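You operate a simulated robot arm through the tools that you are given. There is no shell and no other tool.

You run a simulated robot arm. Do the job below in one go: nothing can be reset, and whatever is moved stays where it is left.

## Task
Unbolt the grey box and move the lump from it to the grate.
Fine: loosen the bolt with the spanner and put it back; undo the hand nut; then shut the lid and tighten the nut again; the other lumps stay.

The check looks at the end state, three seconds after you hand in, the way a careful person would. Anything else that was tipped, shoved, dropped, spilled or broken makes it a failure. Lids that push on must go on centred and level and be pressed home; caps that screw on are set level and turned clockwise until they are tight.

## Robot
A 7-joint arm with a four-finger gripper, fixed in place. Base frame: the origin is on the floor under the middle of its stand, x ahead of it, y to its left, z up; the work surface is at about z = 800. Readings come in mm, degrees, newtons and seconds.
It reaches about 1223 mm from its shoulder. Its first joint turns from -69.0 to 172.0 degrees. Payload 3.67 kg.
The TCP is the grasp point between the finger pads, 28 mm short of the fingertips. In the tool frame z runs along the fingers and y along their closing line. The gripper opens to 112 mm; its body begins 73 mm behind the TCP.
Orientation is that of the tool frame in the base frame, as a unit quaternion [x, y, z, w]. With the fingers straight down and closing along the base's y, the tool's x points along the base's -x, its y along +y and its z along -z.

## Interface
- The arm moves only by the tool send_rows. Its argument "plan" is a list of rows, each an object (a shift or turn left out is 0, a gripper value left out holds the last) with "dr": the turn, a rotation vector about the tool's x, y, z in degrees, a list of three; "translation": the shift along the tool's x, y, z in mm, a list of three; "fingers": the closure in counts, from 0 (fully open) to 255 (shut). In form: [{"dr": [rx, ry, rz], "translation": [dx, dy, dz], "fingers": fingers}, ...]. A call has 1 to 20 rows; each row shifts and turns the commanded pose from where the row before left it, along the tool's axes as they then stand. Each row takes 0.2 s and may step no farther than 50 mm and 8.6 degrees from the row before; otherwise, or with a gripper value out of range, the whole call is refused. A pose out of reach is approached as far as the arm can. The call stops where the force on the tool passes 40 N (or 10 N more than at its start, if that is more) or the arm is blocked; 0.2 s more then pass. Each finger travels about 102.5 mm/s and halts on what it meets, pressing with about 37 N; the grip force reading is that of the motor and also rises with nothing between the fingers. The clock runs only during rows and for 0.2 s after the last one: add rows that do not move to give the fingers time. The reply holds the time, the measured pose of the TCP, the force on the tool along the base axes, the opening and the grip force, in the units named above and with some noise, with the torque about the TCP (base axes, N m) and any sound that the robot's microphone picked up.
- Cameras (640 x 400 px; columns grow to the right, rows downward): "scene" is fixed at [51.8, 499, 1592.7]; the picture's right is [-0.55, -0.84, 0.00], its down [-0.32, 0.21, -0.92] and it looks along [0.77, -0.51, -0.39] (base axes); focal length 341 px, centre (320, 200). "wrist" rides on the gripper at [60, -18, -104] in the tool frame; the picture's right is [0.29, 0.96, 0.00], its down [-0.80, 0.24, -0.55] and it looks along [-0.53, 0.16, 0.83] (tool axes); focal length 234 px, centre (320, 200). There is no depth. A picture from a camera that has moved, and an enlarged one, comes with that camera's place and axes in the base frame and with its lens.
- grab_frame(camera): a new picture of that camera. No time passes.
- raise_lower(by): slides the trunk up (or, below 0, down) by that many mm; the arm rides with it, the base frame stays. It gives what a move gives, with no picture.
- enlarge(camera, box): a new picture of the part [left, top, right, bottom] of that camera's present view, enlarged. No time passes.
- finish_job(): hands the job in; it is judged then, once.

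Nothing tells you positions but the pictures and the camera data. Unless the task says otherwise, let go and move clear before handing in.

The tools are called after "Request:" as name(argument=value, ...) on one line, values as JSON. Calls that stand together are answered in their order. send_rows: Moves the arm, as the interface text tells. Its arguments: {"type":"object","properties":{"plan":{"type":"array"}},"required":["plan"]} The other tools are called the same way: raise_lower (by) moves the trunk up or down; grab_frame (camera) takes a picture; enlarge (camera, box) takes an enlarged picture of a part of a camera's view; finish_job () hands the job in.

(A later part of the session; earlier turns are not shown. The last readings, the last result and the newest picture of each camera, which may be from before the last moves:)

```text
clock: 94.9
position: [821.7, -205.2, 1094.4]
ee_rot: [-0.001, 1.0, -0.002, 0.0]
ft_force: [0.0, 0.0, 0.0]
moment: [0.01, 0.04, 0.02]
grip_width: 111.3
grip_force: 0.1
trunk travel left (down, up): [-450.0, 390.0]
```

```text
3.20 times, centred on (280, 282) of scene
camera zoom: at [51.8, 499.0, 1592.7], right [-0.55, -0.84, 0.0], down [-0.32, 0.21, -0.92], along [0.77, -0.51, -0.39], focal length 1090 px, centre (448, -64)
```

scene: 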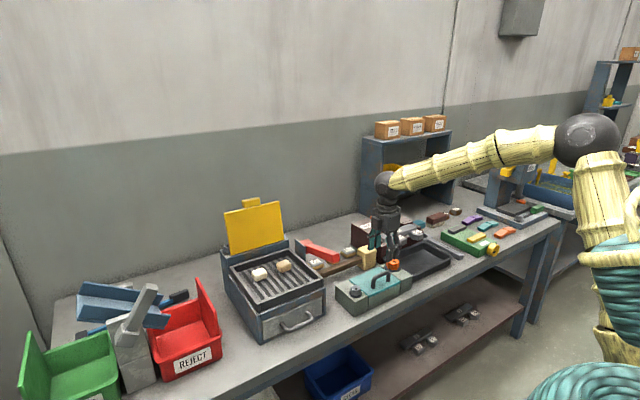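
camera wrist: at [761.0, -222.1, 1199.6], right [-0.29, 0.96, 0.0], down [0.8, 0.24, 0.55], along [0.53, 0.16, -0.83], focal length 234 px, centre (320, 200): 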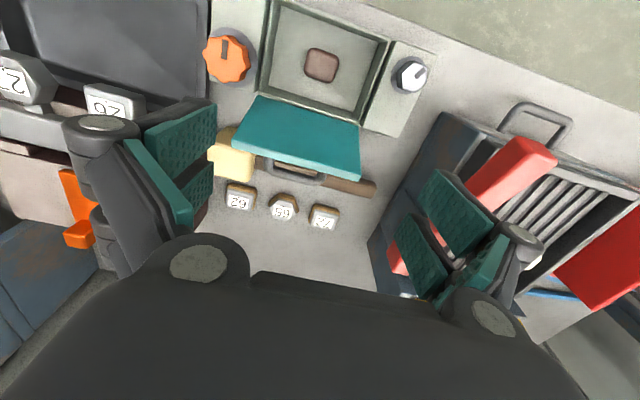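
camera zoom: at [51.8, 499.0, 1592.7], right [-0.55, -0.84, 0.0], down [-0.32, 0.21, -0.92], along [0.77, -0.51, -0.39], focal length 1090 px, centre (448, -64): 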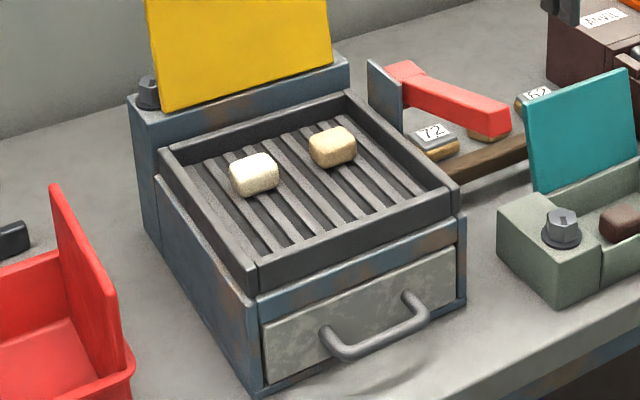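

Lump is about 29 × 41 mm centred near (783.5, −212.5), top z≈838. I'll go above it with a 66 mm opening and descend.

Request:
send_rows(plan=[{"translation": [19, -3.6, 20], "fingers": 105}, {"translation": [19.2, -3.7, 20]}, {"translation": [0, 0, 40]}, {"translation": [0, 0, 40]}, {"translation": [0, 0, 40]}, {}])

Request:
grab_frame(camera="wrist")

Request:
enlarge(camera="scene", box=[340, 250, 420, 310])

```text
clock: 96.3
position: [786.3, -213.3, 933.9]
ee_rot: [-0.001, 1.0, -0.001, 0.0]
ft_force: [1.2, 0.6, 0.5]
moment: [-0.03, -0.03, 0.01]
grip_width: 65.9
grip_force: 0.1
trunk travel left (down, up): [-450.0, 390.0]
```

```text
taken
camera wrist: at [725.9, -230.0, 1039.6], right [-0.29, 0.96, 0.0], down [0.8, 0.24, 0.55], along [0.53, 0.16, -0.83], focal length 234 px, centre (320, 200)
```

wrist: 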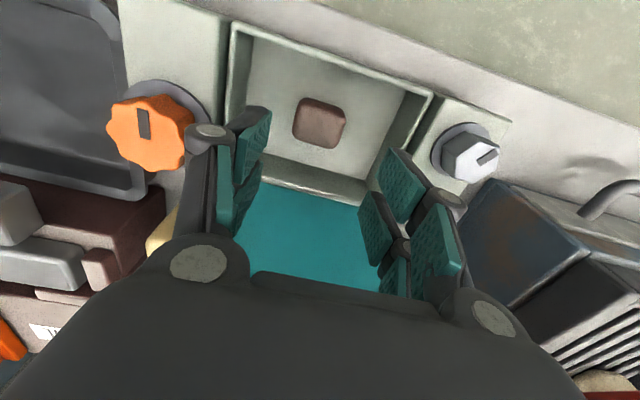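

```text
6.67 times, centred on (380, 280) of scene
camera zoom: at [51.8, 499.0, 1592.7], right [-0.55, -0.84, 0.0], down [-0.32, 0.21, -0.92], along [0.77, -0.51, -0.39], focal length 2272 px, centre (-80, -333)
```

zoom: 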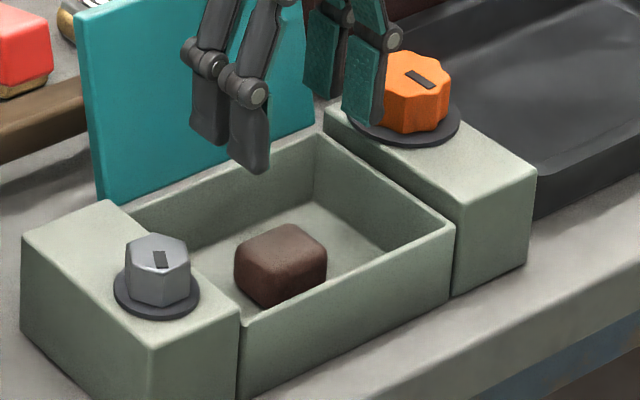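

Request:
send_rows(plan=[{"translation": [2, 0.5, 40]}, {"translation": [0, 0, 30]}, {"translation": [0, 0, 12]}, {}])

Request:
grab_frame(camera="wrist")

Request:
enlarge(camera="scene", box=[340, 250, 420, 310])

```text
clock: 97.3
position: [781.7, -211.5, 854.5]
ee_rot: [-0.001, 1.0, -0.001, 0.0]
ft_force: [0.0, -0.5, 0.6]
moment: [0.0, 0.04, 0.0]
grip_width: 65.9
grip_force: 0.0
trunk travel left (down, up): [-450.0, 390.0]
```

```text
taken
camera wrist: at [720.2, -229.1, 959.6], right [-0.29, 0.96, 0.0], down [0.8, 0.24, 0.55], along [0.53, 0.16, -0.83], focal length 234 px, centre (320, 200)
```

wrist: 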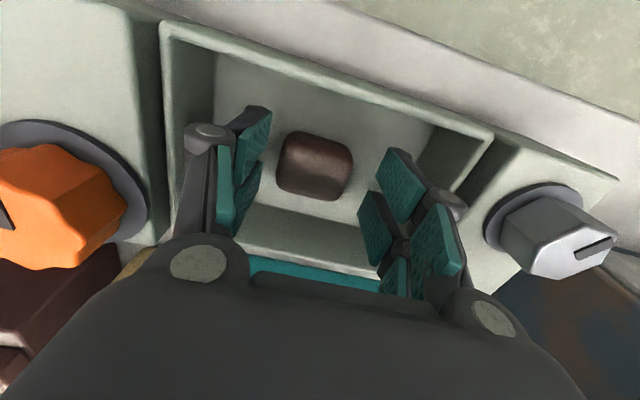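

```text
6.67 times, centred on (380, 280) of scene
camera zoom: at [51.8, 499.0, 1592.7], right [-0.55, -0.84, 0.0], down [-0.32, 0.21, -0.92], along [0.77, -0.51, -0.39], focal length 2272 px, centre (-80, -333)
```

zoom: 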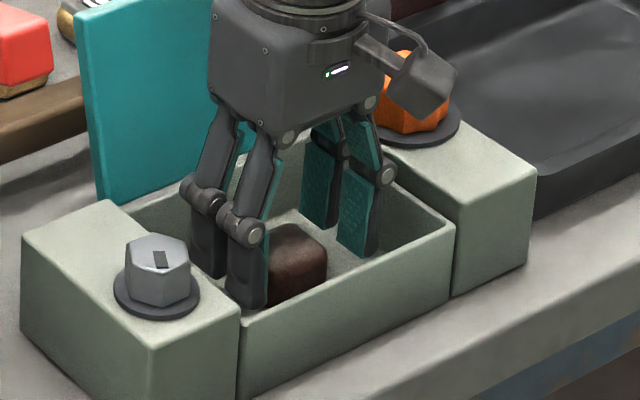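

Request:
send_rows(plan=[{"translation": [0, -1, 5]}, {"translation": [0, 0, 4]}, {}])

Request:
enlarge(camera="scene", box=[355, 275, 405, 310])

```text
clock: 98.1
position: [780.3, -213.1, 843.9]
ee_rot: [-0.001, 1.0, -0.001, 0.0]
ft_force: [-0.3, 0.4, 0.3]
moment: [0.0, -0.01, 0.01]
grip_width: 65.9
grip_force: 0.1
trunk travel left (down, up): [-450.0, 390.0]
```

```text
11.43 times, centred on (380, 292) of scene
camera zoom: at [51.8, 499.0, 1592.7], right [-0.55, -0.84, 0.0], down [-0.32, 0.21, -0.92], along [0.77, -0.51, -0.39], focal length 3895 px, centre (-366, -857)
```

zoom: 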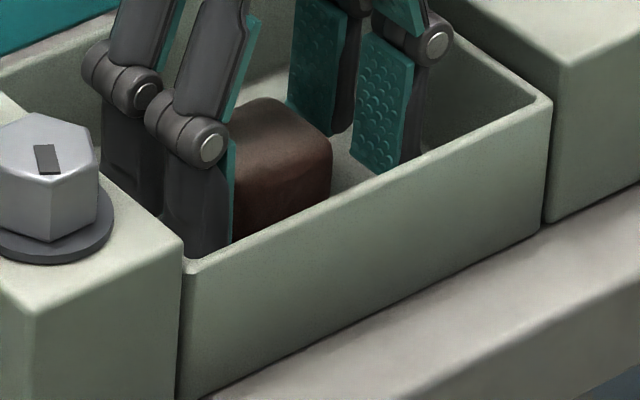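

Request:
send_rows(plan=[{"fingers": 180}, {"fingers": 255}, {}, {}])

Request:
grab_frame(camera="wrist")

```text
clock: 99.1
position: [779.9, -213.8, 843.8]
ee_rot: [0.0, 1.0, 0.0, -0.001]
ft_force: [0.1, -0.1, 0.2]
moment: [0.05, 0.0, 0.02]
grip_width: 44.3
grip_force: 37.3
trunk travel left (down, up): [-450.0, 390.0]
```

```text
taken
camera wrist: at [719.6, -230.3, 949.0], right [-0.29, 0.96, 0.0], down [0.8, 0.24, 0.55], along [0.53, 0.16, -0.83], focal length 234 px, centre (320, 200)
```

wrist: 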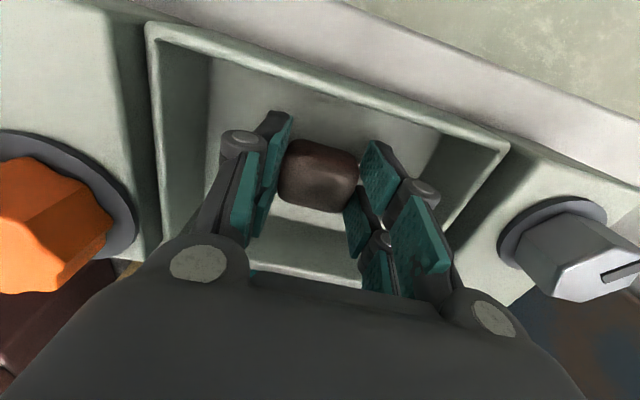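

Lump gripped (44 mm). Lifting straight up and moving on the robot side of the lever toward the grate for a look.

Request:
send_rows(plan=[{"translation": [0, 0, -10]}, {"translation": [0, 0, -30]}, {"translation": [0, 0, -45]}, {"translation": [0, 0, -45]}, {"translation": [0, 0, -45]}, {"translation": [0, 0, -45]}, {"translation": [45, 0, -20]}, {"translation": [45, 0, 0]}, {"translation": [45, 0, 0]}, {"translation": [0, 45, 0]}, {"translation": [0, 45, 0]}, {"translation": [0, 45, 0]}, {"translation": [0, 45, 0]}, {"translation": [0, 45, 0]}, {"translation": [0, 45, 0]}, {}])

Request:
grab_frame(camera="wrist")

Request:
grab_frame(camera="scene")

```text
clock: 102.5
position: [642.3, 57.2, 1081.5]
ee_rot: [0.001, 1.0, 0.005, -0.004]
ft_force: [0.4, -0.8, -1.1]
moment: [-0.01, -0.02, -0.01]
grip_width: 44.1
grip_force: 37.1
trunk travel left (down, up): [-450.0, 390.0]
```

```text
taken
camera wrist: at [583.5, 37.8, 1187.6], right [-0.29, 0.96, 0.01], down [0.8, 0.23, 0.55], along [0.52, 0.17, -0.83], focal length 234 px, centre (320, 200)
```

wrist: 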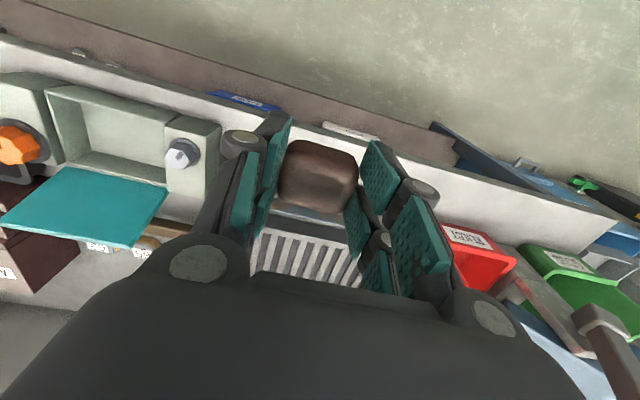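

```text
taken
```

scene: 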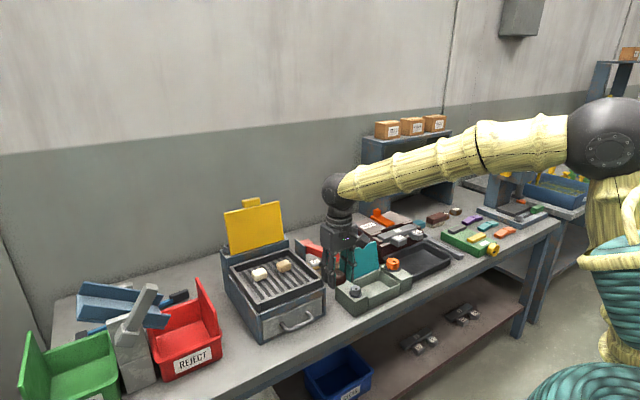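

Request:
send_rows(plan=[{"translation": [-40, 20, -10]}, {"translation": [-40, 20, -10]}, {"translation": [-30, 20, 0]}, {}])

Request:
grab_frame(camera="wrist")

Request:
enlarge(camera="scene", box=[215, 200, 375, 345])

```text
clock: 103.5
position: [753.0, 116.6, 1103.8]
ee_rot: [-0.002, 1.0, -0.001, 0.0]
ft_force: [0.0, -0.1, -0.2]
moment: [0.0, -0.04, -0.01]
grip_width: 44.3
grip_force: 37.6
trunk travel left (down, up): [-450.0, 390.0]
```

```text
taken
camera wrist: at [691.9, 99.3, 1209.2], right [-0.29, 0.96, 0.0], down [0.8, 0.24, 0.55], along [0.53, 0.16, -0.83], focal length 234 px, centre (320, 200)
```

wrist: 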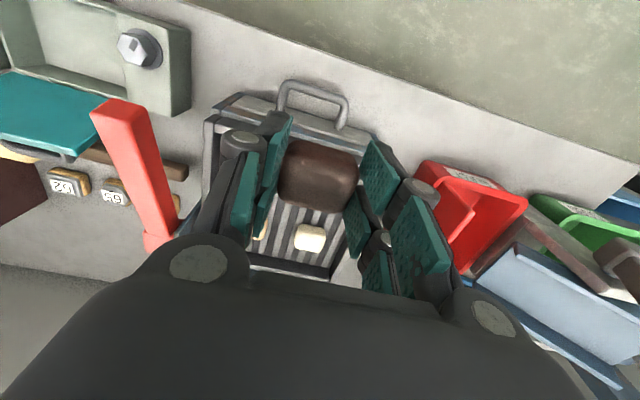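

```text
2.76 times, centred on (295, 272) of scene
camera zoom: at [51.8, 499.0, 1592.7], right [-0.55, -0.84, 0.0], down [-0.32, 0.21, -0.92], along [0.77, -0.51, -0.39], focal length 940 px, centre (389, 0)
```

zoom: 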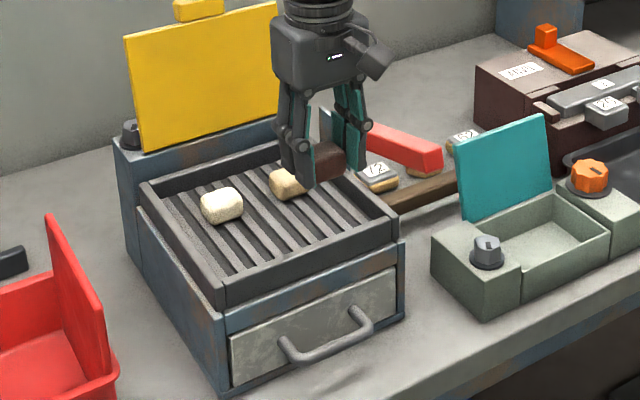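

Request:
enlarge(camera="wrist", box=[190, 70, 430, 290])

Request:
enlarge(camera="scene", box=[225, 245, 335, 325])

```text
1.82 times, centred on (310, 180) of wrist
camera zoom: at [691.9, 99.3, 1209.2], right [-0.29, 0.96, 0.0], down [0.8, 0.24, 0.55], along [0.53, 0.16, -0.83], focal length 426 px, centre (338, 236)
```

zoom: 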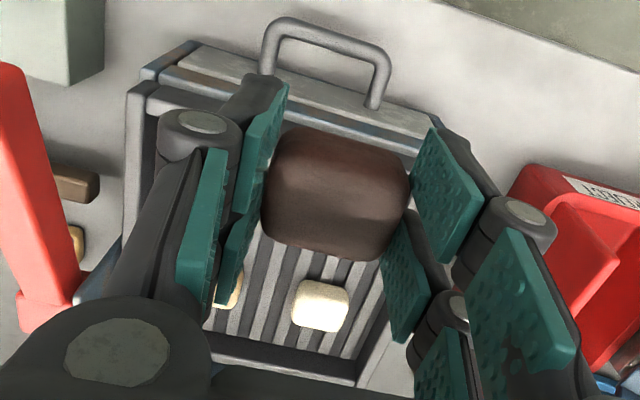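

```text
5.00 times, centred on (280, 285) of scene
camera zoom: at [51.8, 499.0, 1592.7], right [-0.55, -0.84, 0.0], down [-0.32, 0.21, -0.92], along [0.77, -0.51, -0.39], focal length 1704 px, centre (520, -225)
```

zoom: 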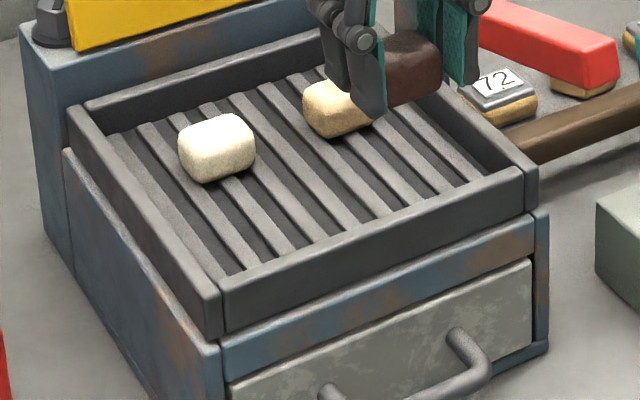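

Grate surface is about z≈917 (the white lump's top ≈945 at (929,156)). I'll bring the brown lump over the free front area near (865, 100) and lower it.

Request:
send_rows(plan=[{"translation": [-40, -6, 0]}, {"translation": [-40, -6, 0]}, {"translation": [-29, -4.6, 0]}, {"translation": [0, 0, 40]}, {"translation": [0, 0, 40]}, {"translation": [0, 0, 30]}, {}])

Request:
grab_frame(camera="wrist")

Request:
enlarge(camera="scene", box=[225, 225, 335, 315])

```text
clock: 105.1
position: [863.3, 102.3, 993.8]
ee_rot: [-0.001, 1.0, -0.001, 0.0]
ft_force: [0.6, -0.3, 0.0]
moment: [0.02, -0.01, 0.01]
grip_width: 44.1
grip_force: 36.0
trunk travel left (down, up): [-450.0, 390.0]
```

```text
taken
camera wrist: at [803.4, 84.7, 1098.3], right [-0.29, 0.96, 0.0], down [0.8, 0.24, 0.55], along [0.53, 0.16, -0.83], focal length 234 px, centre (320, 200)
```

wrist: 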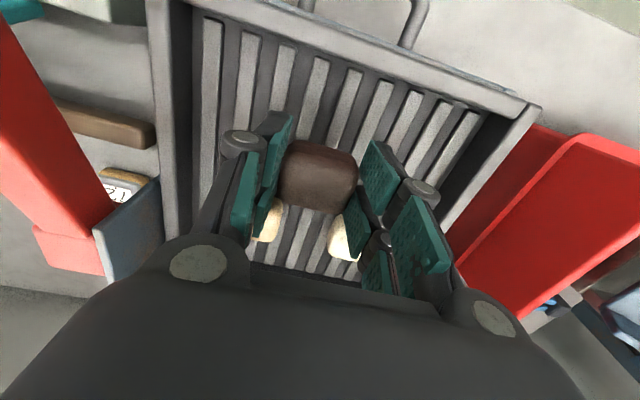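

```text
4.44 times, centred on (280, 270) of scene
camera zoom: at [51.8, 499.0, 1592.7], right [-0.55, -0.84, 0.0], down [-0.32, 0.21, -0.92], along [0.77, -0.51, -0.39], focal length 1515 px, centre (498, -111)
```

zoom: 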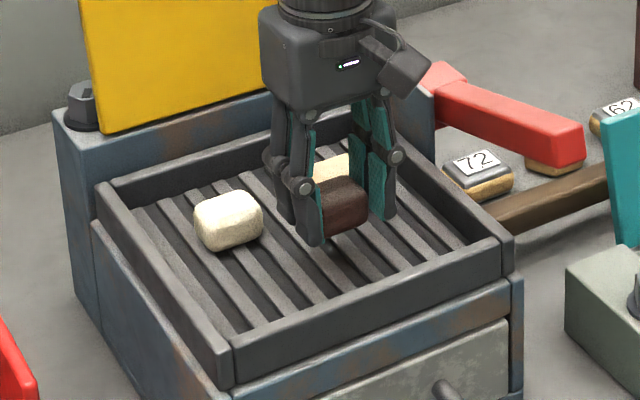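

Request:
send_rows(plan=[{"translation": [0, 0, 15]}, {"translation": [0, 0, 12]}, {"translation": [0, 0, 5]}, {}])

Request:
enlarge(camera="scene", box=[255, 240, 325, 300])

```text
clock: 106.1
position: [863.8, 100.6, 963.0]
ee_rot: [-0.001, 1.0, -0.001, 0.001]
ft_force: [2.6, 0.6, 16.7]
moment: [-0.09, 0.03, 0.01]
grip_width: 44.4
grip_force: 36.5
trunk travel left (down, up): [-450.0, 390.0]
```

```text
6.67 times, centred on (290, 270) of scene
camera zoom: at [51.8, 499.0, 1592.7], right [-0.55, -0.84, 0.0], down [-0.32, 0.21, -0.92], along [0.77, -0.51, -0.39], focal length 2272 px, centre (520, -267)
```

zoom: 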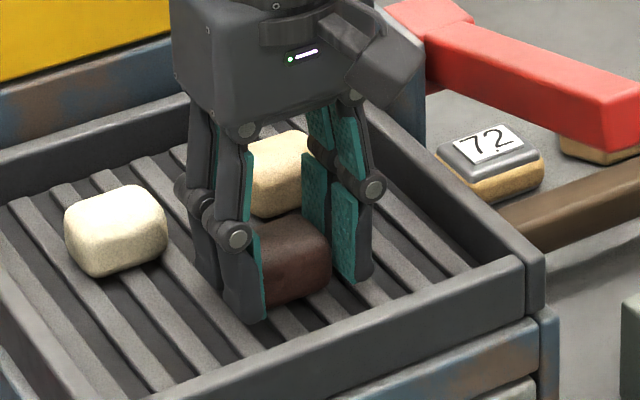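

Contact with the grate. Releasing the lump and rising straight up.

Request:
send_rows(plan=[{"translation": [0, 0, -0.8]}, {"fingers": 200}, {"fingers": 120}, {"fingers": 100}, {}, {"translation": [0, 0, -15]}, {"translation": [0, 0, -30]}, {"translation": [0, 0, -45]}, {"translation": [0, 0, -45]}, {}])

Request:
enlarge(camera="scene", box=[225, 235, 345, 325])

Request:
grab_frame(camera="wrist")

```text
clock: 108.3
position: [862.2, 98.7, 1095.1]
ee_rot: [-0.001, 1.0, -0.001, -0.001]
ft_force: [-0.2, 0.8, -0.5]
moment: [-0.04, 0.04, 0.01]
grip_width: 68.2
grip_force: 0.1
trunk travel left (down, up): [-450.0, 390.0]
```

```text
4.44 times, centred on (285, 280) of scene
camera zoom: at [51.8, 499.0, 1592.7], right [-0.55, -0.84, 0.0], down [-0.32, 0.21, -0.92], along [0.77, -0.51, -0.39], focal length 1515 px, centre (476, -156)
```

zoom: 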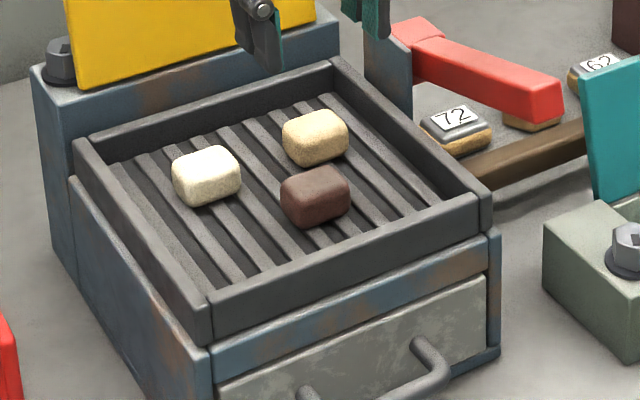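

```text
taken
camera wrist: at [802.0, 81.5, 1200.6], right [-0.29, 0.96, 0.0], down [0.8, 0.24, 0.55], along [0.53, 0.16, -0.83], focal length 234 px, centre (320, 200)
```

wrist: 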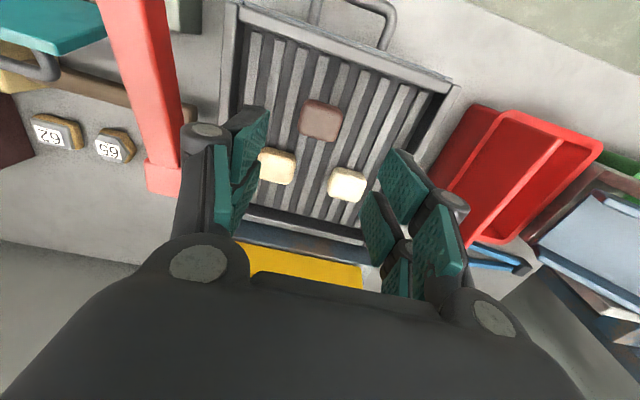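

Brown lump sits on the grate; the other two are untouched. Now back high over the lever to the open lid, turning to yaw 90° to take the handle again.

Request:
send_rows(plan=[{"translation": [0, 0, -40]}, {"translation": [-7.6, -44.7, 0]}, {"translation": [-7.6, -44.7, 0]}, {"translation": [-7.6, -44.7, 0]}, {"translation": [-7.6, -44.7, 0]}, {"translation": [-7.6, -44.7, 0]}, {"translation": [-7.6, -44.7, 0]}, {"translation": [-7.6, -44.7, 0]}, {"dr": [0, 0, -8.2], "fingers": 205}, {"dr": [0, 0, -8.2]}, {"dr": [0, 0, -8.2]}, {"dr": [0, 0, -8.2]}, {"dr": [0, 0, -8.2]}, {"dr": [0, 0, -8.2]}, {"dr": [0, 0, -8.2]}, {"dr": [0, 0, -8.2]}, {"dr": [0, 0, -8.2]}, {"dr": [0, 0, -8.2]}, {"dr": [0, 0, -8.2]}, {}])

Request:
grab_frame(camera="wrist")

Request:
enlarge(camera="scene", box=[320, 210, 430, 300])

```text
clock: 112.5
position: [916.8, -211.5, 1137.4]
ee_rot: [0.71, -0.704, 0.0, 0.001]
ft_force: [-0.3, -1.4, 0.4]
moment: [0.0, -0.01, -0.01]
grip_width: 21.9
grip_force: 0.0
trunk travel left (down, up): [-450.0, 390.0]
```

```text
taken
camera wrist: at [935.0, -270.6, 1242.2], right [-0.96, -0.29, 0.0], down [-0.24, 0.8, 0.55], along [-0.16, 0.53, -0.83], focal length 234 px, centre (320, 200)
```

wrist: 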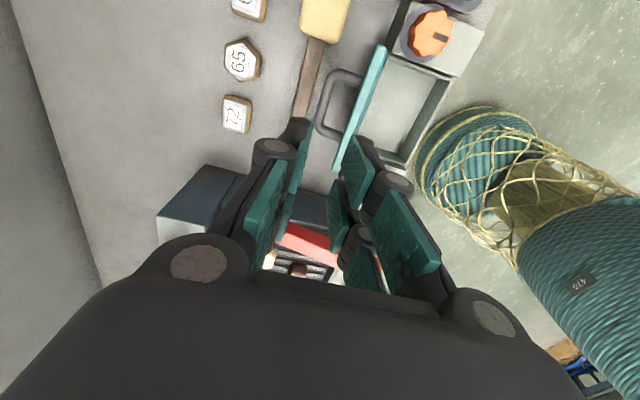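

```text
4.44 times, centred on (375, 255) of scene
camera zoom: at [51.8, 499.0, 1592.7], right [-0.55, -0.84, 0.0], down [-0.32, 0.21, -0.92], along [0.77, -0.51, -0.39], focal length 1515 px, centre (76, -44)
```

zoom: 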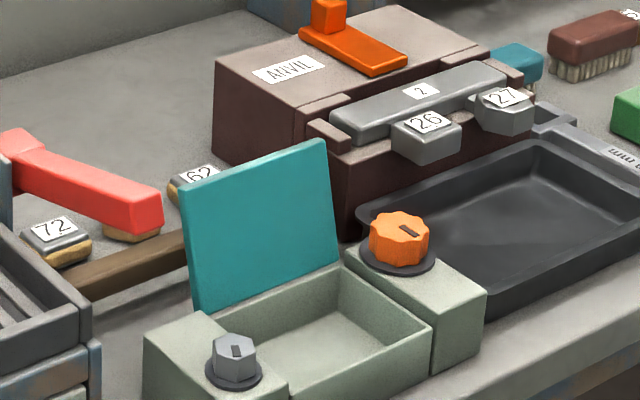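

Request:
send_rows(plan=[{"translation": [3, 0.8, 40], "dr": [0, 0, 0.4]}, {"translation": [0, 0, 40]}, {"translation": [0, 0, 40]}, {"translation": [0, 0, 40]}, {}])

Request:
enlarge(camera="wrist", box=[220, 40, 480, 290])

```text
clock: 113.7
position: [916.4, -214.5, 977.3]
ee_rot: [0.707, -0.707, 0.0, 0.0]
ft_force: [0.3, -0.1, -0.6]
moment: [-0.02, -0.01, 0.02]
grip_width: 22.1
grip_force: 0.1
trunk travel left (down, up): [-450.0, 390.0]
```

```text
1.60 times, centred on (350, 165) of wrist
camera zoom: at [933.2, -273.9, 1082.7], right [-0.96, -0.29, 0.0], down [-0.24, 0.8, 0.55], along [-0.16, 0.53, -0.83], focal length 375 px, centre (272, 256)
```

zoom: 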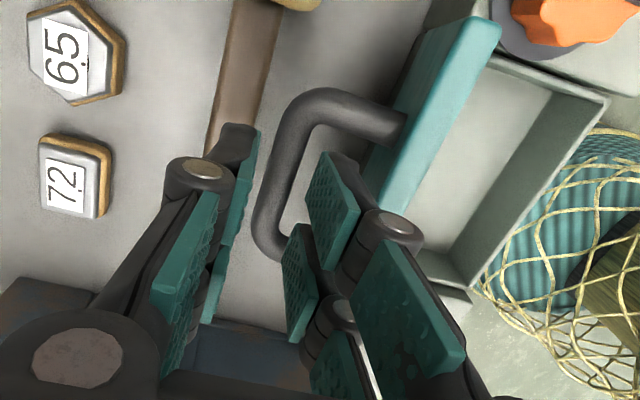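

Request:
send_rows(plan=[{"translation": [0, 2, 12]}, {"translation": [0, 0, 10]}, {}])

Request:
enlarge(camera="wrist", box=[220, 40, 480, 290])

```text
clock: 114.5
position: [914.0, -216.2, 955.1]
ee_rot: [-0.706, 0.708, 0.0, -0.001]
ft_force: [-0.3, 0.3, 0.2]
moment: [-0.02, -0.04, 0.03]
grip_width: 22.1
grip_force: 0.1
trunk travel left (down, up): [-450.0, 390.0]
```

```text
1.60 times, centred on (350, 165) of wrist
camera zoom: at [931.6, -275.1, 1060.4], right [-0.96, -0.29, 0.0], down [-0.24, 0.8, 0.55], along [-0.16, 0.53, -0.83], focal length 375 px, centre (272, 256)
```

zoom: 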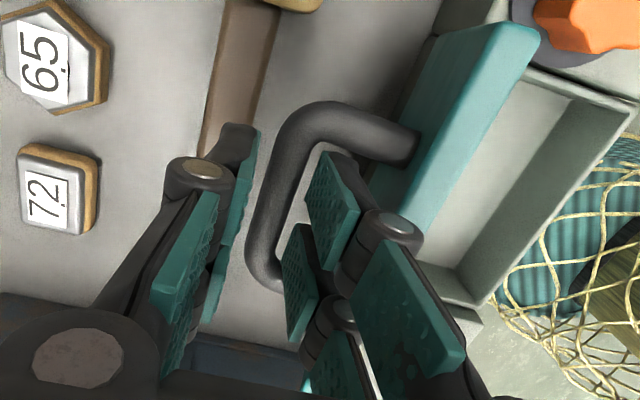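

Request:
send_rows(plan=[{"translation": [-1, 0.8, 8]}, {"translation": [0, 0.9, 8]}, {"translation": [0, 0.8, 8]}, {}])

Request:
enlarge(camera="wrist", box=[220, 40, 480, 290])

```text
clock: 115.5
position: [912.0, -214.9, 931.2]
ee_rot: [-0.706, 0.708, 0.0, -0.001]
ft_force: [-0.6, 0.1, -0.2]
moment: [-0.01, 0.02, 0.01]
grip_width: 22.1
grip_force: 0.1
trunk travel left (down, up): [-450.0, 390.0]
```

```text
1.60 times, centred on (350, 165) of wrist
camera zoom: at [929.6, -273.4, 1036.3], right [-0.96, -0.29, 0.0], down [-0.24, 0.8, 0.55], along [-0.16, 0.53, -0.83], focal length 375 px, centre (272, 256)
```

zoom: 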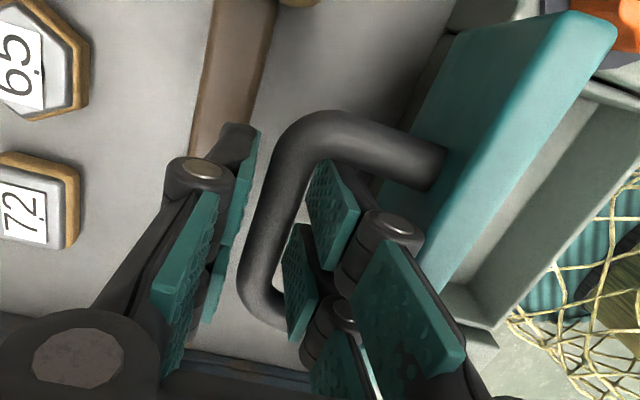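

Request:
send_rows(plan=[{"fingers": 255}, {}, {}])

```text
clock: 116.3
position: [911.1, -214.0, 930.2]
ee_rot: [0.707, -0.707, 0.0, 0.002]
ft_force: [-12.8, 0.2, -6.4]
moment: [-0.23, 0.1, 2.04]
grip_width: 13.7
grip_force: 44.7
trunk travel left (down, up): [-450.0, 390.0]
```

Request:
send_rows(plan=[{"translation": [0, 1, 0.8], "dr": [0, 0, -1]}, {}])

```text
clock: 116.9
position: [911.9, -215.5, 930.4]
ee_rot: [0.713, -0.702, 0.0, 0.0]
ft_force: [-2.9, 1.7, -1.5]
moment: [0.26, 0.02, -0.52]
grip_width: 13.3
grip_force: 44.8
trunk travel left (down, up): [-450.0, 390.0]
```

Bar gripped, loads trimmed out. Now closing along the fitted arc, a few degrees at a time.

Request:
send_rows(plan=[{"translation": [-0.1, 6.3, -6.7]}, {"translation": [-0.1, 6.9, -6.1]}, {"translation": [-0.1, 7.4, -5.5]}, {}])

```text
clock: 117.9
position: [890.6, -214.5, 948.6]
ee_rot: [0.712, -0.702, 0.001, 0.001]
ft_force: [4.3, -0.7, 0.0]
moment: [-0.57, -0.41, 0.65]
grip_width: 13.3
grip_force: 45.0
trunk travel left (down, up): [-450.0, 390.0]
```

Request:
send_rows(plan=[{"translation": [-0.1, 7.9, -4.7]}, {"translation": [-0.1, 8.4, -3.9]}, {"translation": [-0.1, 8.6, -3.1]}, {}])

```text
clock: 118.9
position: [864.6, -213.3, 960.4]
ee_rot: [0.713, -0.701, 0.001, 0.001]
ft_force: [1.4, 0.8, -1.2]
moment: [-0.36, -0.18, 0.54]
grip_width: 13.5
grip_force: 44.5
trunk travel left (down, up): [-450.0, 390.0]
```

Request:
send_rows(plan=[{"translation": [-0.1, 8.9, -2.2]}, {"translation": [-0.1, 9.1, -1.4]}, {"translation": [-0.1, 9.2, -0.5]}, {}])

```text
clock: 119.9
position: [838.9, -214.9, 965.6]
ee_rot: [0.713, -0.701, 0.001, 0.002]
ft_force: [-0.1, -1.1, 0.5]
moment: [-0.31, -0.08, 0.35]
grip_width: 13.7
grip_force: 44.9
trunk travel left (down, up): [-450.0, 390.0]
```

Request:
send_rows(plan=[{"translation": [-0.1, 9.2, 0.4]}, {"translation": [-0.1, 9.1, 1.2]}, {"translation": [-0.1, 9.0, 2.2]}, {}])

Request:
enlarge(camera="scene", box=[340, 235, 420, 295])

```text
clock: 120.9
position: [810.4, -212.6, 960.8]
ee_rot: [0.712, -0.702, 0.0, 0.001]
ft_force: [-1.8, 2.7, 2.9]
moment: [0.61, 0.02, -0.37]
grip_width: 13.1
grip_force: 45.1
trunk travel left (down, up): [-450.0, 390.0]
```

```text
6.67 times, centred on (380, 265) of scene
camera zoom: at [51.8, 499.0, 1592.7], right [-0.55, -0.84, 0.0], down [-0.32, 0.21, -0.92], along [0.77, -0.51, -0.39], focal length 2272 px, centre (-80, -233)
```

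zoom: 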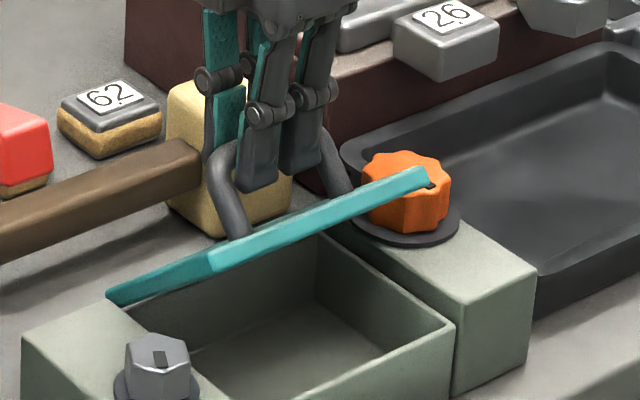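

Request:
send_rows(plan=[{"translation": [-0.1, 8.7, 2.9]}, {"translation": [-0.1, 8.4, 3.8]}, {"translation": [-0.1, 8.0, 4.6]}, {}])

```text
clock: 121.9
position: [785.9, -213.1, 948.5]
ee_rot: [0.712, -0.702, 0.001, 0.0]
ft_force: [2.0, 8.2, 1.2]
moment: [0.74, -0.23, -1.09]
grip_width: 13.5
grip_force: 45.1
trunk travel left (down, up): [-450.0, 390.0]
```

Request:
send_rows(plan=[{"translation": [-0.5, 7.5, 5.3], "dr": [0, 0, 0.7]}, {"translation": [-0.2, 6.9, 6.1]}, {}])

```text
clock: 122.7
position: [771.7, -214.1, 936.9]
ee_rot: [0.708, -0.706, 0.001, 0.002]
ft_force: [2.9, 0.0, -3.7]
moment: [-1.02, -0.06, 0.47]
grip_width: 13.3
grip_force: 45.4
trunk travel left (down, up): [-450.0, 390.0]
```

Request:
send_rows(plan=[{"translation": [-0.1, 6.4, 6.6]}, {"translation": [-0.1, 5.7, 7.2]}, {}])

Request:
enlarge(camera="scene", box=[340, 250, 420, 310])

```text
clock: 123.5
position: [760.2, -214.6, 924.5]
ee_rot: [0.709, -0.706, 0.001, 0.002]
ft_force: [2.4, -5.2, 0.2]
moment: [0.19, -0.22, -0.12]
grip_width: 13.3
grip_force: 45.2
trunk travel left (down, up): [-450.0, 390.0]
```

```text
6.67 times, centred on (380, 280) of scene
camera zoom: at [51.8, 499.0, 1592.7], right [-0.55, -0.84, 0.0], down [-0.32, 0.21, -0.92], along [0.77, -0.51, -0.39], focal length 2272 px, centre (-80, -333)
```

zoom: 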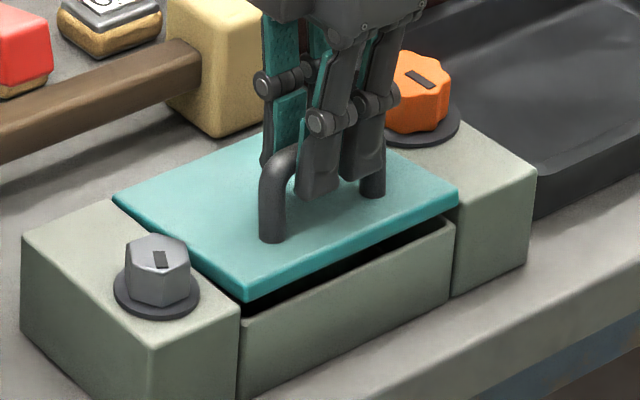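

Request:
send_rows(plan=[{"translation": [0, 2.9, 4.4]}, {"translation": [0, 2.6, 4.4]}, {}])

Request:
enlarge(camera="scene", box=[340, 250, 420, 310])

```text
clock: 124.3
position: [755.1, -213.3, 915.4]
ee_rot: [0.709, -0.706, 0.0, 0.001]
ft_force: [9.9, -4.5, 4.7]
moment: [0.4, -0.24, -0.56]
grip_width: 13.3
grip_force: 45.0
trunk travel left (down, up): [-450.0, 390.0]
```

```text
6.67 times, centred on (380, 280) of scene
camera zoom: at [51.8, 499.0, 1592.7], right [-0.55, -0.84, 0.0], down [-0.32, 0.21, -0.92], along [0.77, -0.51, -0.39], focal length 2272 px, centre (-80, -333)
```

zoom: 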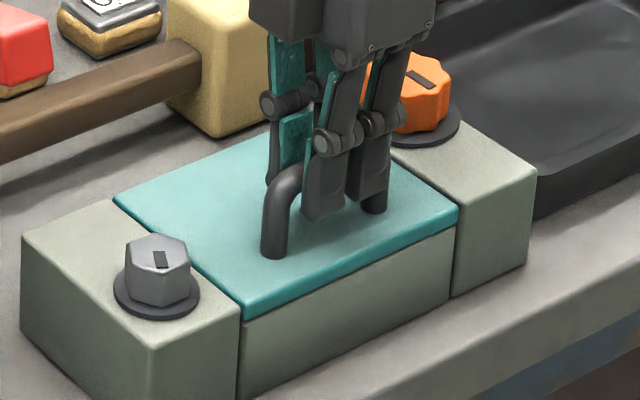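

Request:
send_rows(plan=[{"translation": [0, -0.8, 1.0]}, {}])

```text
clock: 124.9
position: [754.9, -213.5, 914.7]
ee_rot: [0.708, -0.706, 0.002, 0.001]
ft_force: [6.3, -2.7, 8.3]
moment: [0.39, -0.11, -0.55]
grip_width: 13.1
grip_force: 44.7
trunk travel left (down, up): [-450.0, 390.0]
```

Lid is shut and pressed home. Releasing the handle and rising.

Request:
send_rows(plan=[{"fingers": 200}, {"fingers": 110}, {"fingers": 85}, {}, {"translation": [0, 0, -20]}, {"translation": [0, 0, -40]}, {"translation": [0, 0, -40]}, {}])

Request:
enlarge(camera="scene", box=[335, 245, 425, 310])

```text
clock: 126.7
position: [755.4, -214.0, 1012.9]
ee_rot: [0.708, -0.706, 0.0, 0.001]
ft_force: [0.6, 0.6, -0.6]
moment: [0.0, 0.02, -0.04]
grip_width: 74.8
grip_force: 0.0
trunk travel left (down, up): [-450.0, 390.0]
```

```text
6.15 times, centred on (380, 278) of scene
camera zoom: at [51.8, 499.0, 1592.7], right [-0.55, -0.84, 0.0], down [-0.32, 0.21, -0.92], along [0.77, -0.51, -0.39], focal length 2097 px, centre (-49, -277)
```

zoom: 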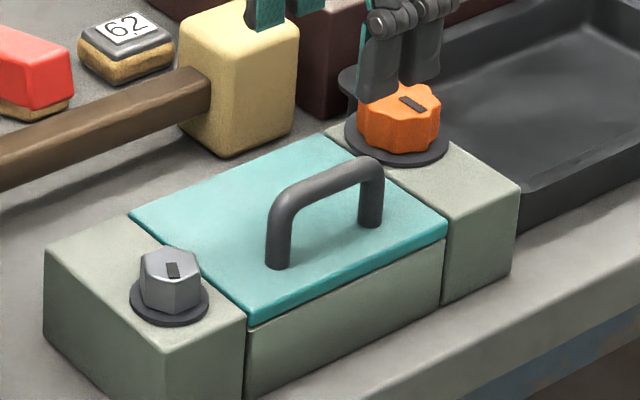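

Lid sits flush. Now to the nut: re-grip at yaw ~46° and turn clockwise until tight.

Request:
send_rows(plan=[{"translation": [35.6, -16.6, 0]}, {"translation": [35.6, -16.6, 0]}, {"translation": [35.6, -16.6, 0]}, {"dr": [0, 0, 7.37]}, {"dr": [0, 0, 7.37]}, {"dr": [0, 0, 7.37]}, {"dr": [0, 0, 7.37]}, {"dr": [0, 0, 7.37]}, {"dr": [0, 0, 7.37]}, {}])

Request:
grab_frame(camera="wrist")

```text
clock: 128.9
position: [805.7, -322.4, 1014.5]
ee_rot: [-0.389, 0.921, 0.0, -0.001]
ft_force: [0.8, -0.3, 0.6]
moment: [0.03, -0.01, 0.01]
grip_width: 74.7
grip_force: 0.0
trunk travel left (down, up): [-450.0, 390.0]
```

```text
taken
camera wrist: at [775.8, -376.2, 1120.1], right [-0.89, 0.46, 0.0], down [0.38, 0.74, 0.55], along [0.25, 0.49, -0.83], focal length 234 px, centre (320, 200)
```

wrist: 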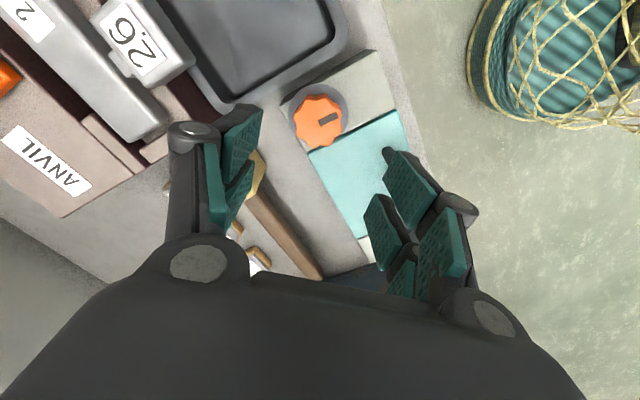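

Request:
send_rows(plan=[{"translation": [-0.9, 1.5, 40]}, {"translation": [0, 0, 40]}, {"translation": [0, 0, 20]}, {}])

Request:
grab_frame(camera="wrist")

```text
clock: 129.9
position: [803.6, -320.7, 916.2]
ee_rot: [-0.391, 0.92, -0.001, -0.001]
ft_force: [0.5, -0.4, 0.2]
moment: [0.01, 0.04, 0.04]
grip_width: 74.7
grip_force: 0.0
trunk travel left (down, up): [-450.0, 390.0]
```

```text
taken
camera wrist: at [774.9, -375.4, 1021.2], right [-0.89, 0.46, 0.0], down [0.38, 0.74, 0.55], along [0.25, 0.49, -0.83], focal length 234 px, centre (320, 200)
```

wrist: 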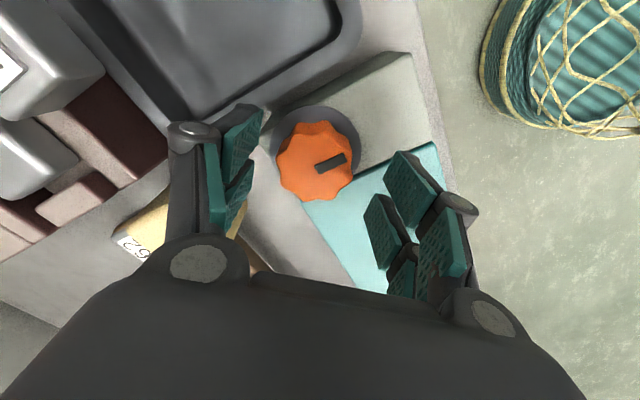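

Request:
send_rows(plan=[{"translation": [-0.5, -2.2, 7]}, {"translation": [0, 0, 6]}, {"fingers": 255}, {}, {}, {}])

```text
clock: 131.3
position: [807.5, -320.4, 903.9]
ee_rot: [-0.391, 0.921, -0.001, -0.001]
ft_force: [4.0, -7.5, 2.4]
moment: [-0.36, -0.17, -0.03]
grip_width: 43.4
grip_force: 45.7
trunk travel left (down, up): [-450.0, 390.0]
```

Request:
send_rows(plan=[{"translation": [0.2, -0.6, 0], "dr": [0, 0, 8]}, {"dr": [0, 0, 8]}, {"dr": [0, 0, 8]}, {"dr": [0, 0, 8]}, {}])

```text
clock: 132.5
position: [807.8, -321.3, 902.2]
ee_rot: [-0.121, 0.993, -0.001, 0.002]
ft_force: [12.9, -16.9, 18.6]
moment: [-0.58, -0.41, 0.0]
grip_width: 43.0
grip_force: 44.4
trunk travel left (down, up): [-450.0, 390.0]
```

Request:
send_rows(plan=[{"translation": [-0.6, -1.3, -1.3]}, {}])

```text
clock: 133.1
position: [807.4, -321.5, 902.2]
ee_rot: [-0.121, 0.993, 0.0, -0.001]
ft_force: [5.2, -12.4, 8.9]
moment: [-0.01, -0.86, -0.01]
grip_width: 43.4
grip_force: 45.2
trunk travel left (down, up): [-450.0, 390.0]
```

Request:
send_rows(plan=[{"translation": [-0.2, -1.0, -0.8]}, {"dr": [0, 0, 8]}, {"dr": [0, 0, 8]}, {}])

Request:
enlarge(camera="scene", box=[360, 235, 430, 290])

```text
clock: 134.1
position: [807.4, -321.3, 901.6]
ee_rot: [0.018, 1.0, -0.001, -0.002]
ft_force: [-6.1, 8.7, -8.3]
moment: [0.05, 0.43, -0.04]
grip_width: 43.1
grip_force: 44.7
trunk travel left (down, up): [-450.0, 390.0]
```

```text
7.27 times, centred on (395, 262) of scene
camera zoom: at [51.8, 499.0, 1592.7], right [-0.55, -0.84, 0.0], down [-0.32, 0.21, -0.92], along [0.77, -0.51, -0.39], focal length 2478 px, centre (-226, -254)
```

zoom: 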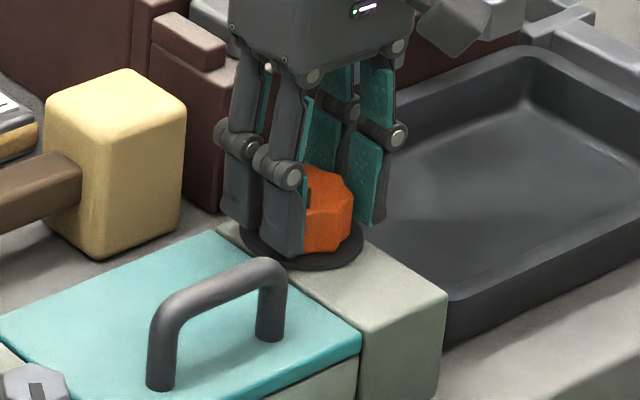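

Request:
send_rows(plan=[{"translation": [0, 0.5, 0], "dr": [0, 0, 8]}, {"dr": [0, 0, 8]}, {"dr": [0, 0, 8]}, {}])

```text
clock: 135.1
position: [807.4, -320.1, 902.1]
ee_rot: [0.226, 0.974, -0.001, -0.002]
ft_force: [-22.0, 11.7, -20.9]
moment: [0.11, 0.85, -0.07]
grip_width: 43.2
grip_force: 45.2
trunk travel left (down, up): [-450.0, 390.0]
```

Request:
send_rows(plan=[{"translation": [1.6, 0.1, 1.4]}, {}])

```text
clock: 135.7
position: [805.8, -321.7, 903.9]
ee_rot: [0.226, 0.974, -0.001, 0.001]
ft_force: [-8.4, 6.5, -12.1]
moment: [0.29, 0.3, 0.0]
grip_width: 43.1
grip_force: 44.7
trunk travel left (down, up): [-450.0, 390.0]
```

Request:
send_rows(plan=[{"translation": [0.8, 0.2, 1.0], "dr": [0, 0, 8]}, {"dr": [0, 0, 8]}, {}])

Request:
grab_frame(camera="wrist")

```text
clock: 136.5
position: [807.9, -322.1, 902.9]
ee_rot: [0.359, 0.933, -0.001, 0.002]
ft_force: [6.9, -5.7, 9.7]
moment: [-0.18, 0.32, -0.05]
grip_width: 43.2
grip_force: 44.8
trunk travel left (down, up): [-450.0, 390.0]
```

```text
taken
camera wrist: at [749.6, -294.0, 1007.7], right [0.43, 0.9, 0.0], down [0.75, -0.36, 0.56], along [0.5, -0.24, -0.83], focal length 234 px, centre (320, 200)
```

wrist: 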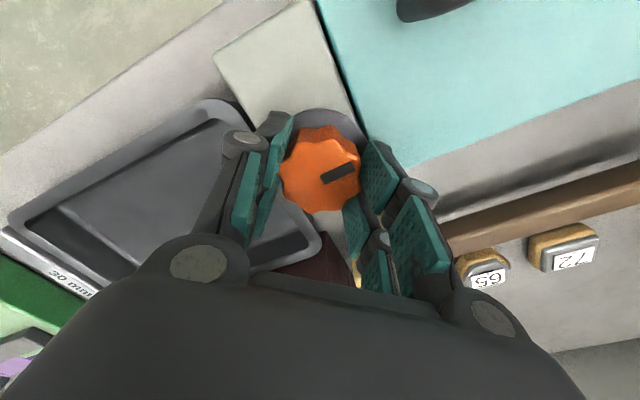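

Request:
send_rows(plan=[{"dr": [0, 0, 4]}, {"dr": [0, 0, 4]}, {}])

```text
clock: 137.3
position: [806.4, -320.3, 902.2]
ee_rot: [0.423, 0.906, -0.001, 0.001]
ft_force: [10.3, -7.9, 16.2]
moment: [-0.6, 0.0, 0.85]
grip_width: 43.8
grip_force: 44.8
trunk travel left (down, up): [-450.0, 390.0]
```

Resistance begins (0.85 N m). A little further to make it tight.

Request:
send_rows(plan=[{"translation": [-0.5, -0.3, -1], "dr": [0, 0, 4]}, {}])

```text
clock: 137.9
position: [806.3, -321.1, 902.6]
ee_rot: [0.455, 0.891, -0.001, 0.0]
ft_force: [2.4, -3.6, 2.7]
moment: [-0.22, -0.45, 1.03]
grip_width: 44.8
grip_force: 45.2
trunk travel left (down, up): [-450.0, 390.0]
```

Request:
send_rows(plan=[{"dr": [0, 0, 4]}, {}])

Request:
grab_frame(camera="wrist")

```text
clock: 138.5
position: [805.2, -319.8, 901.8]
ee_rot: [0.485, 0.875, -0.002, -0.002]
ft_force: [-10.6, 7.9, -7.0]
moment: [-0.18, 0.35, 0.17]
grip_width: 44.6
grip_force: 44.9
trunk travel left (down, up): [-450.0, 390.0]
```

```text
taken
camera wrist: at [758.2, -278.0, 1007.2], right [0.66, 0.75, 0.0], down [0.63, -0.55, 0.55], along [0.41, -0.37, -0.83], focal length 234 px, centre (320, 200)
```

wrist: 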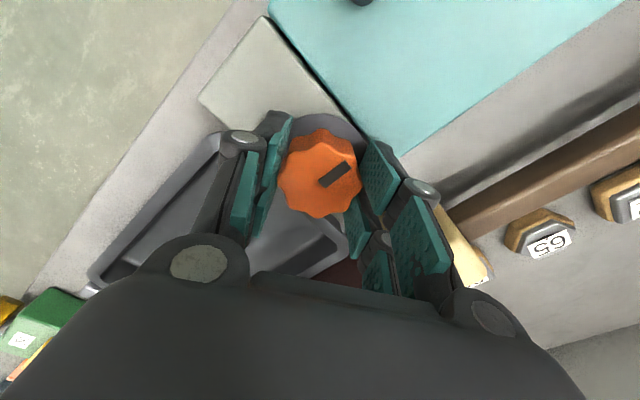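

The fingers slipped over the lobes at the stop, so the nut is at its tight end. I'll release and check the pointer.

Request:
send_rows(plan=[{"fingers": 200}, {"fingers": 85}, {}, {"translation": [0, 0, -20]}, {"translation": [0, 0, -40]}, {"translation": [0, 0, -40]}, {}])

Request:
enlarge(camera="scene", box=[370, 245, 420, 285])

Request:
enlarge(camera="scene", box=[340, 265, 390, 305])

```text
clock: 140.1
position: [807.3, -318.9, 1004.5]
ee_rot: [0.485, 0.875, -0.001, 0.001]
ft_force: [0.3, -0.4, 0.2]
moment: [-0.02, 0.03, -0.04]
grip_width: 74.6
grip_force: 0.0
trunk travel left (down, up): [-450.0, 390.0]
```

```text
10.00 times, centred on (395, 265) of scene
camera zoom: at [51.8, 499.0, 1592.7], right [-0.55, -0.84, 0.0], down [-0.32, 0.21, -0.92], along [0.77, -0.51, -0.39], focal length 3408 px, centre (-430, -450)
```

zoom: 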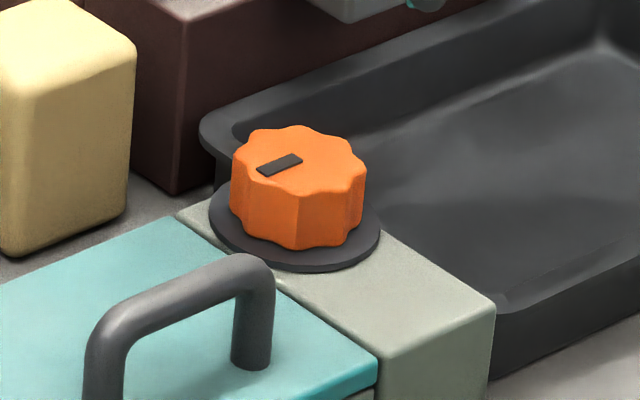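

```text
10.00 times, centred on (365, 285) of scene
camera zoom: at [51.8, 499.0, 1592.7], right [-0.55, -0.84, 0.0], down [-0.32, 0.21, -0.92], along [0.77, -0.51, -0.39], focal length 3408 px, centre (-130, -650)
```

zoom: 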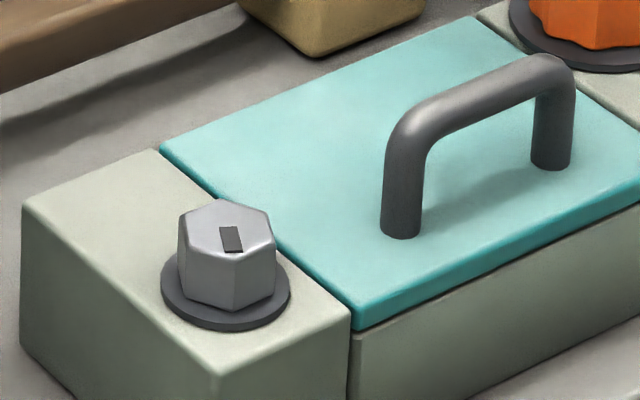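

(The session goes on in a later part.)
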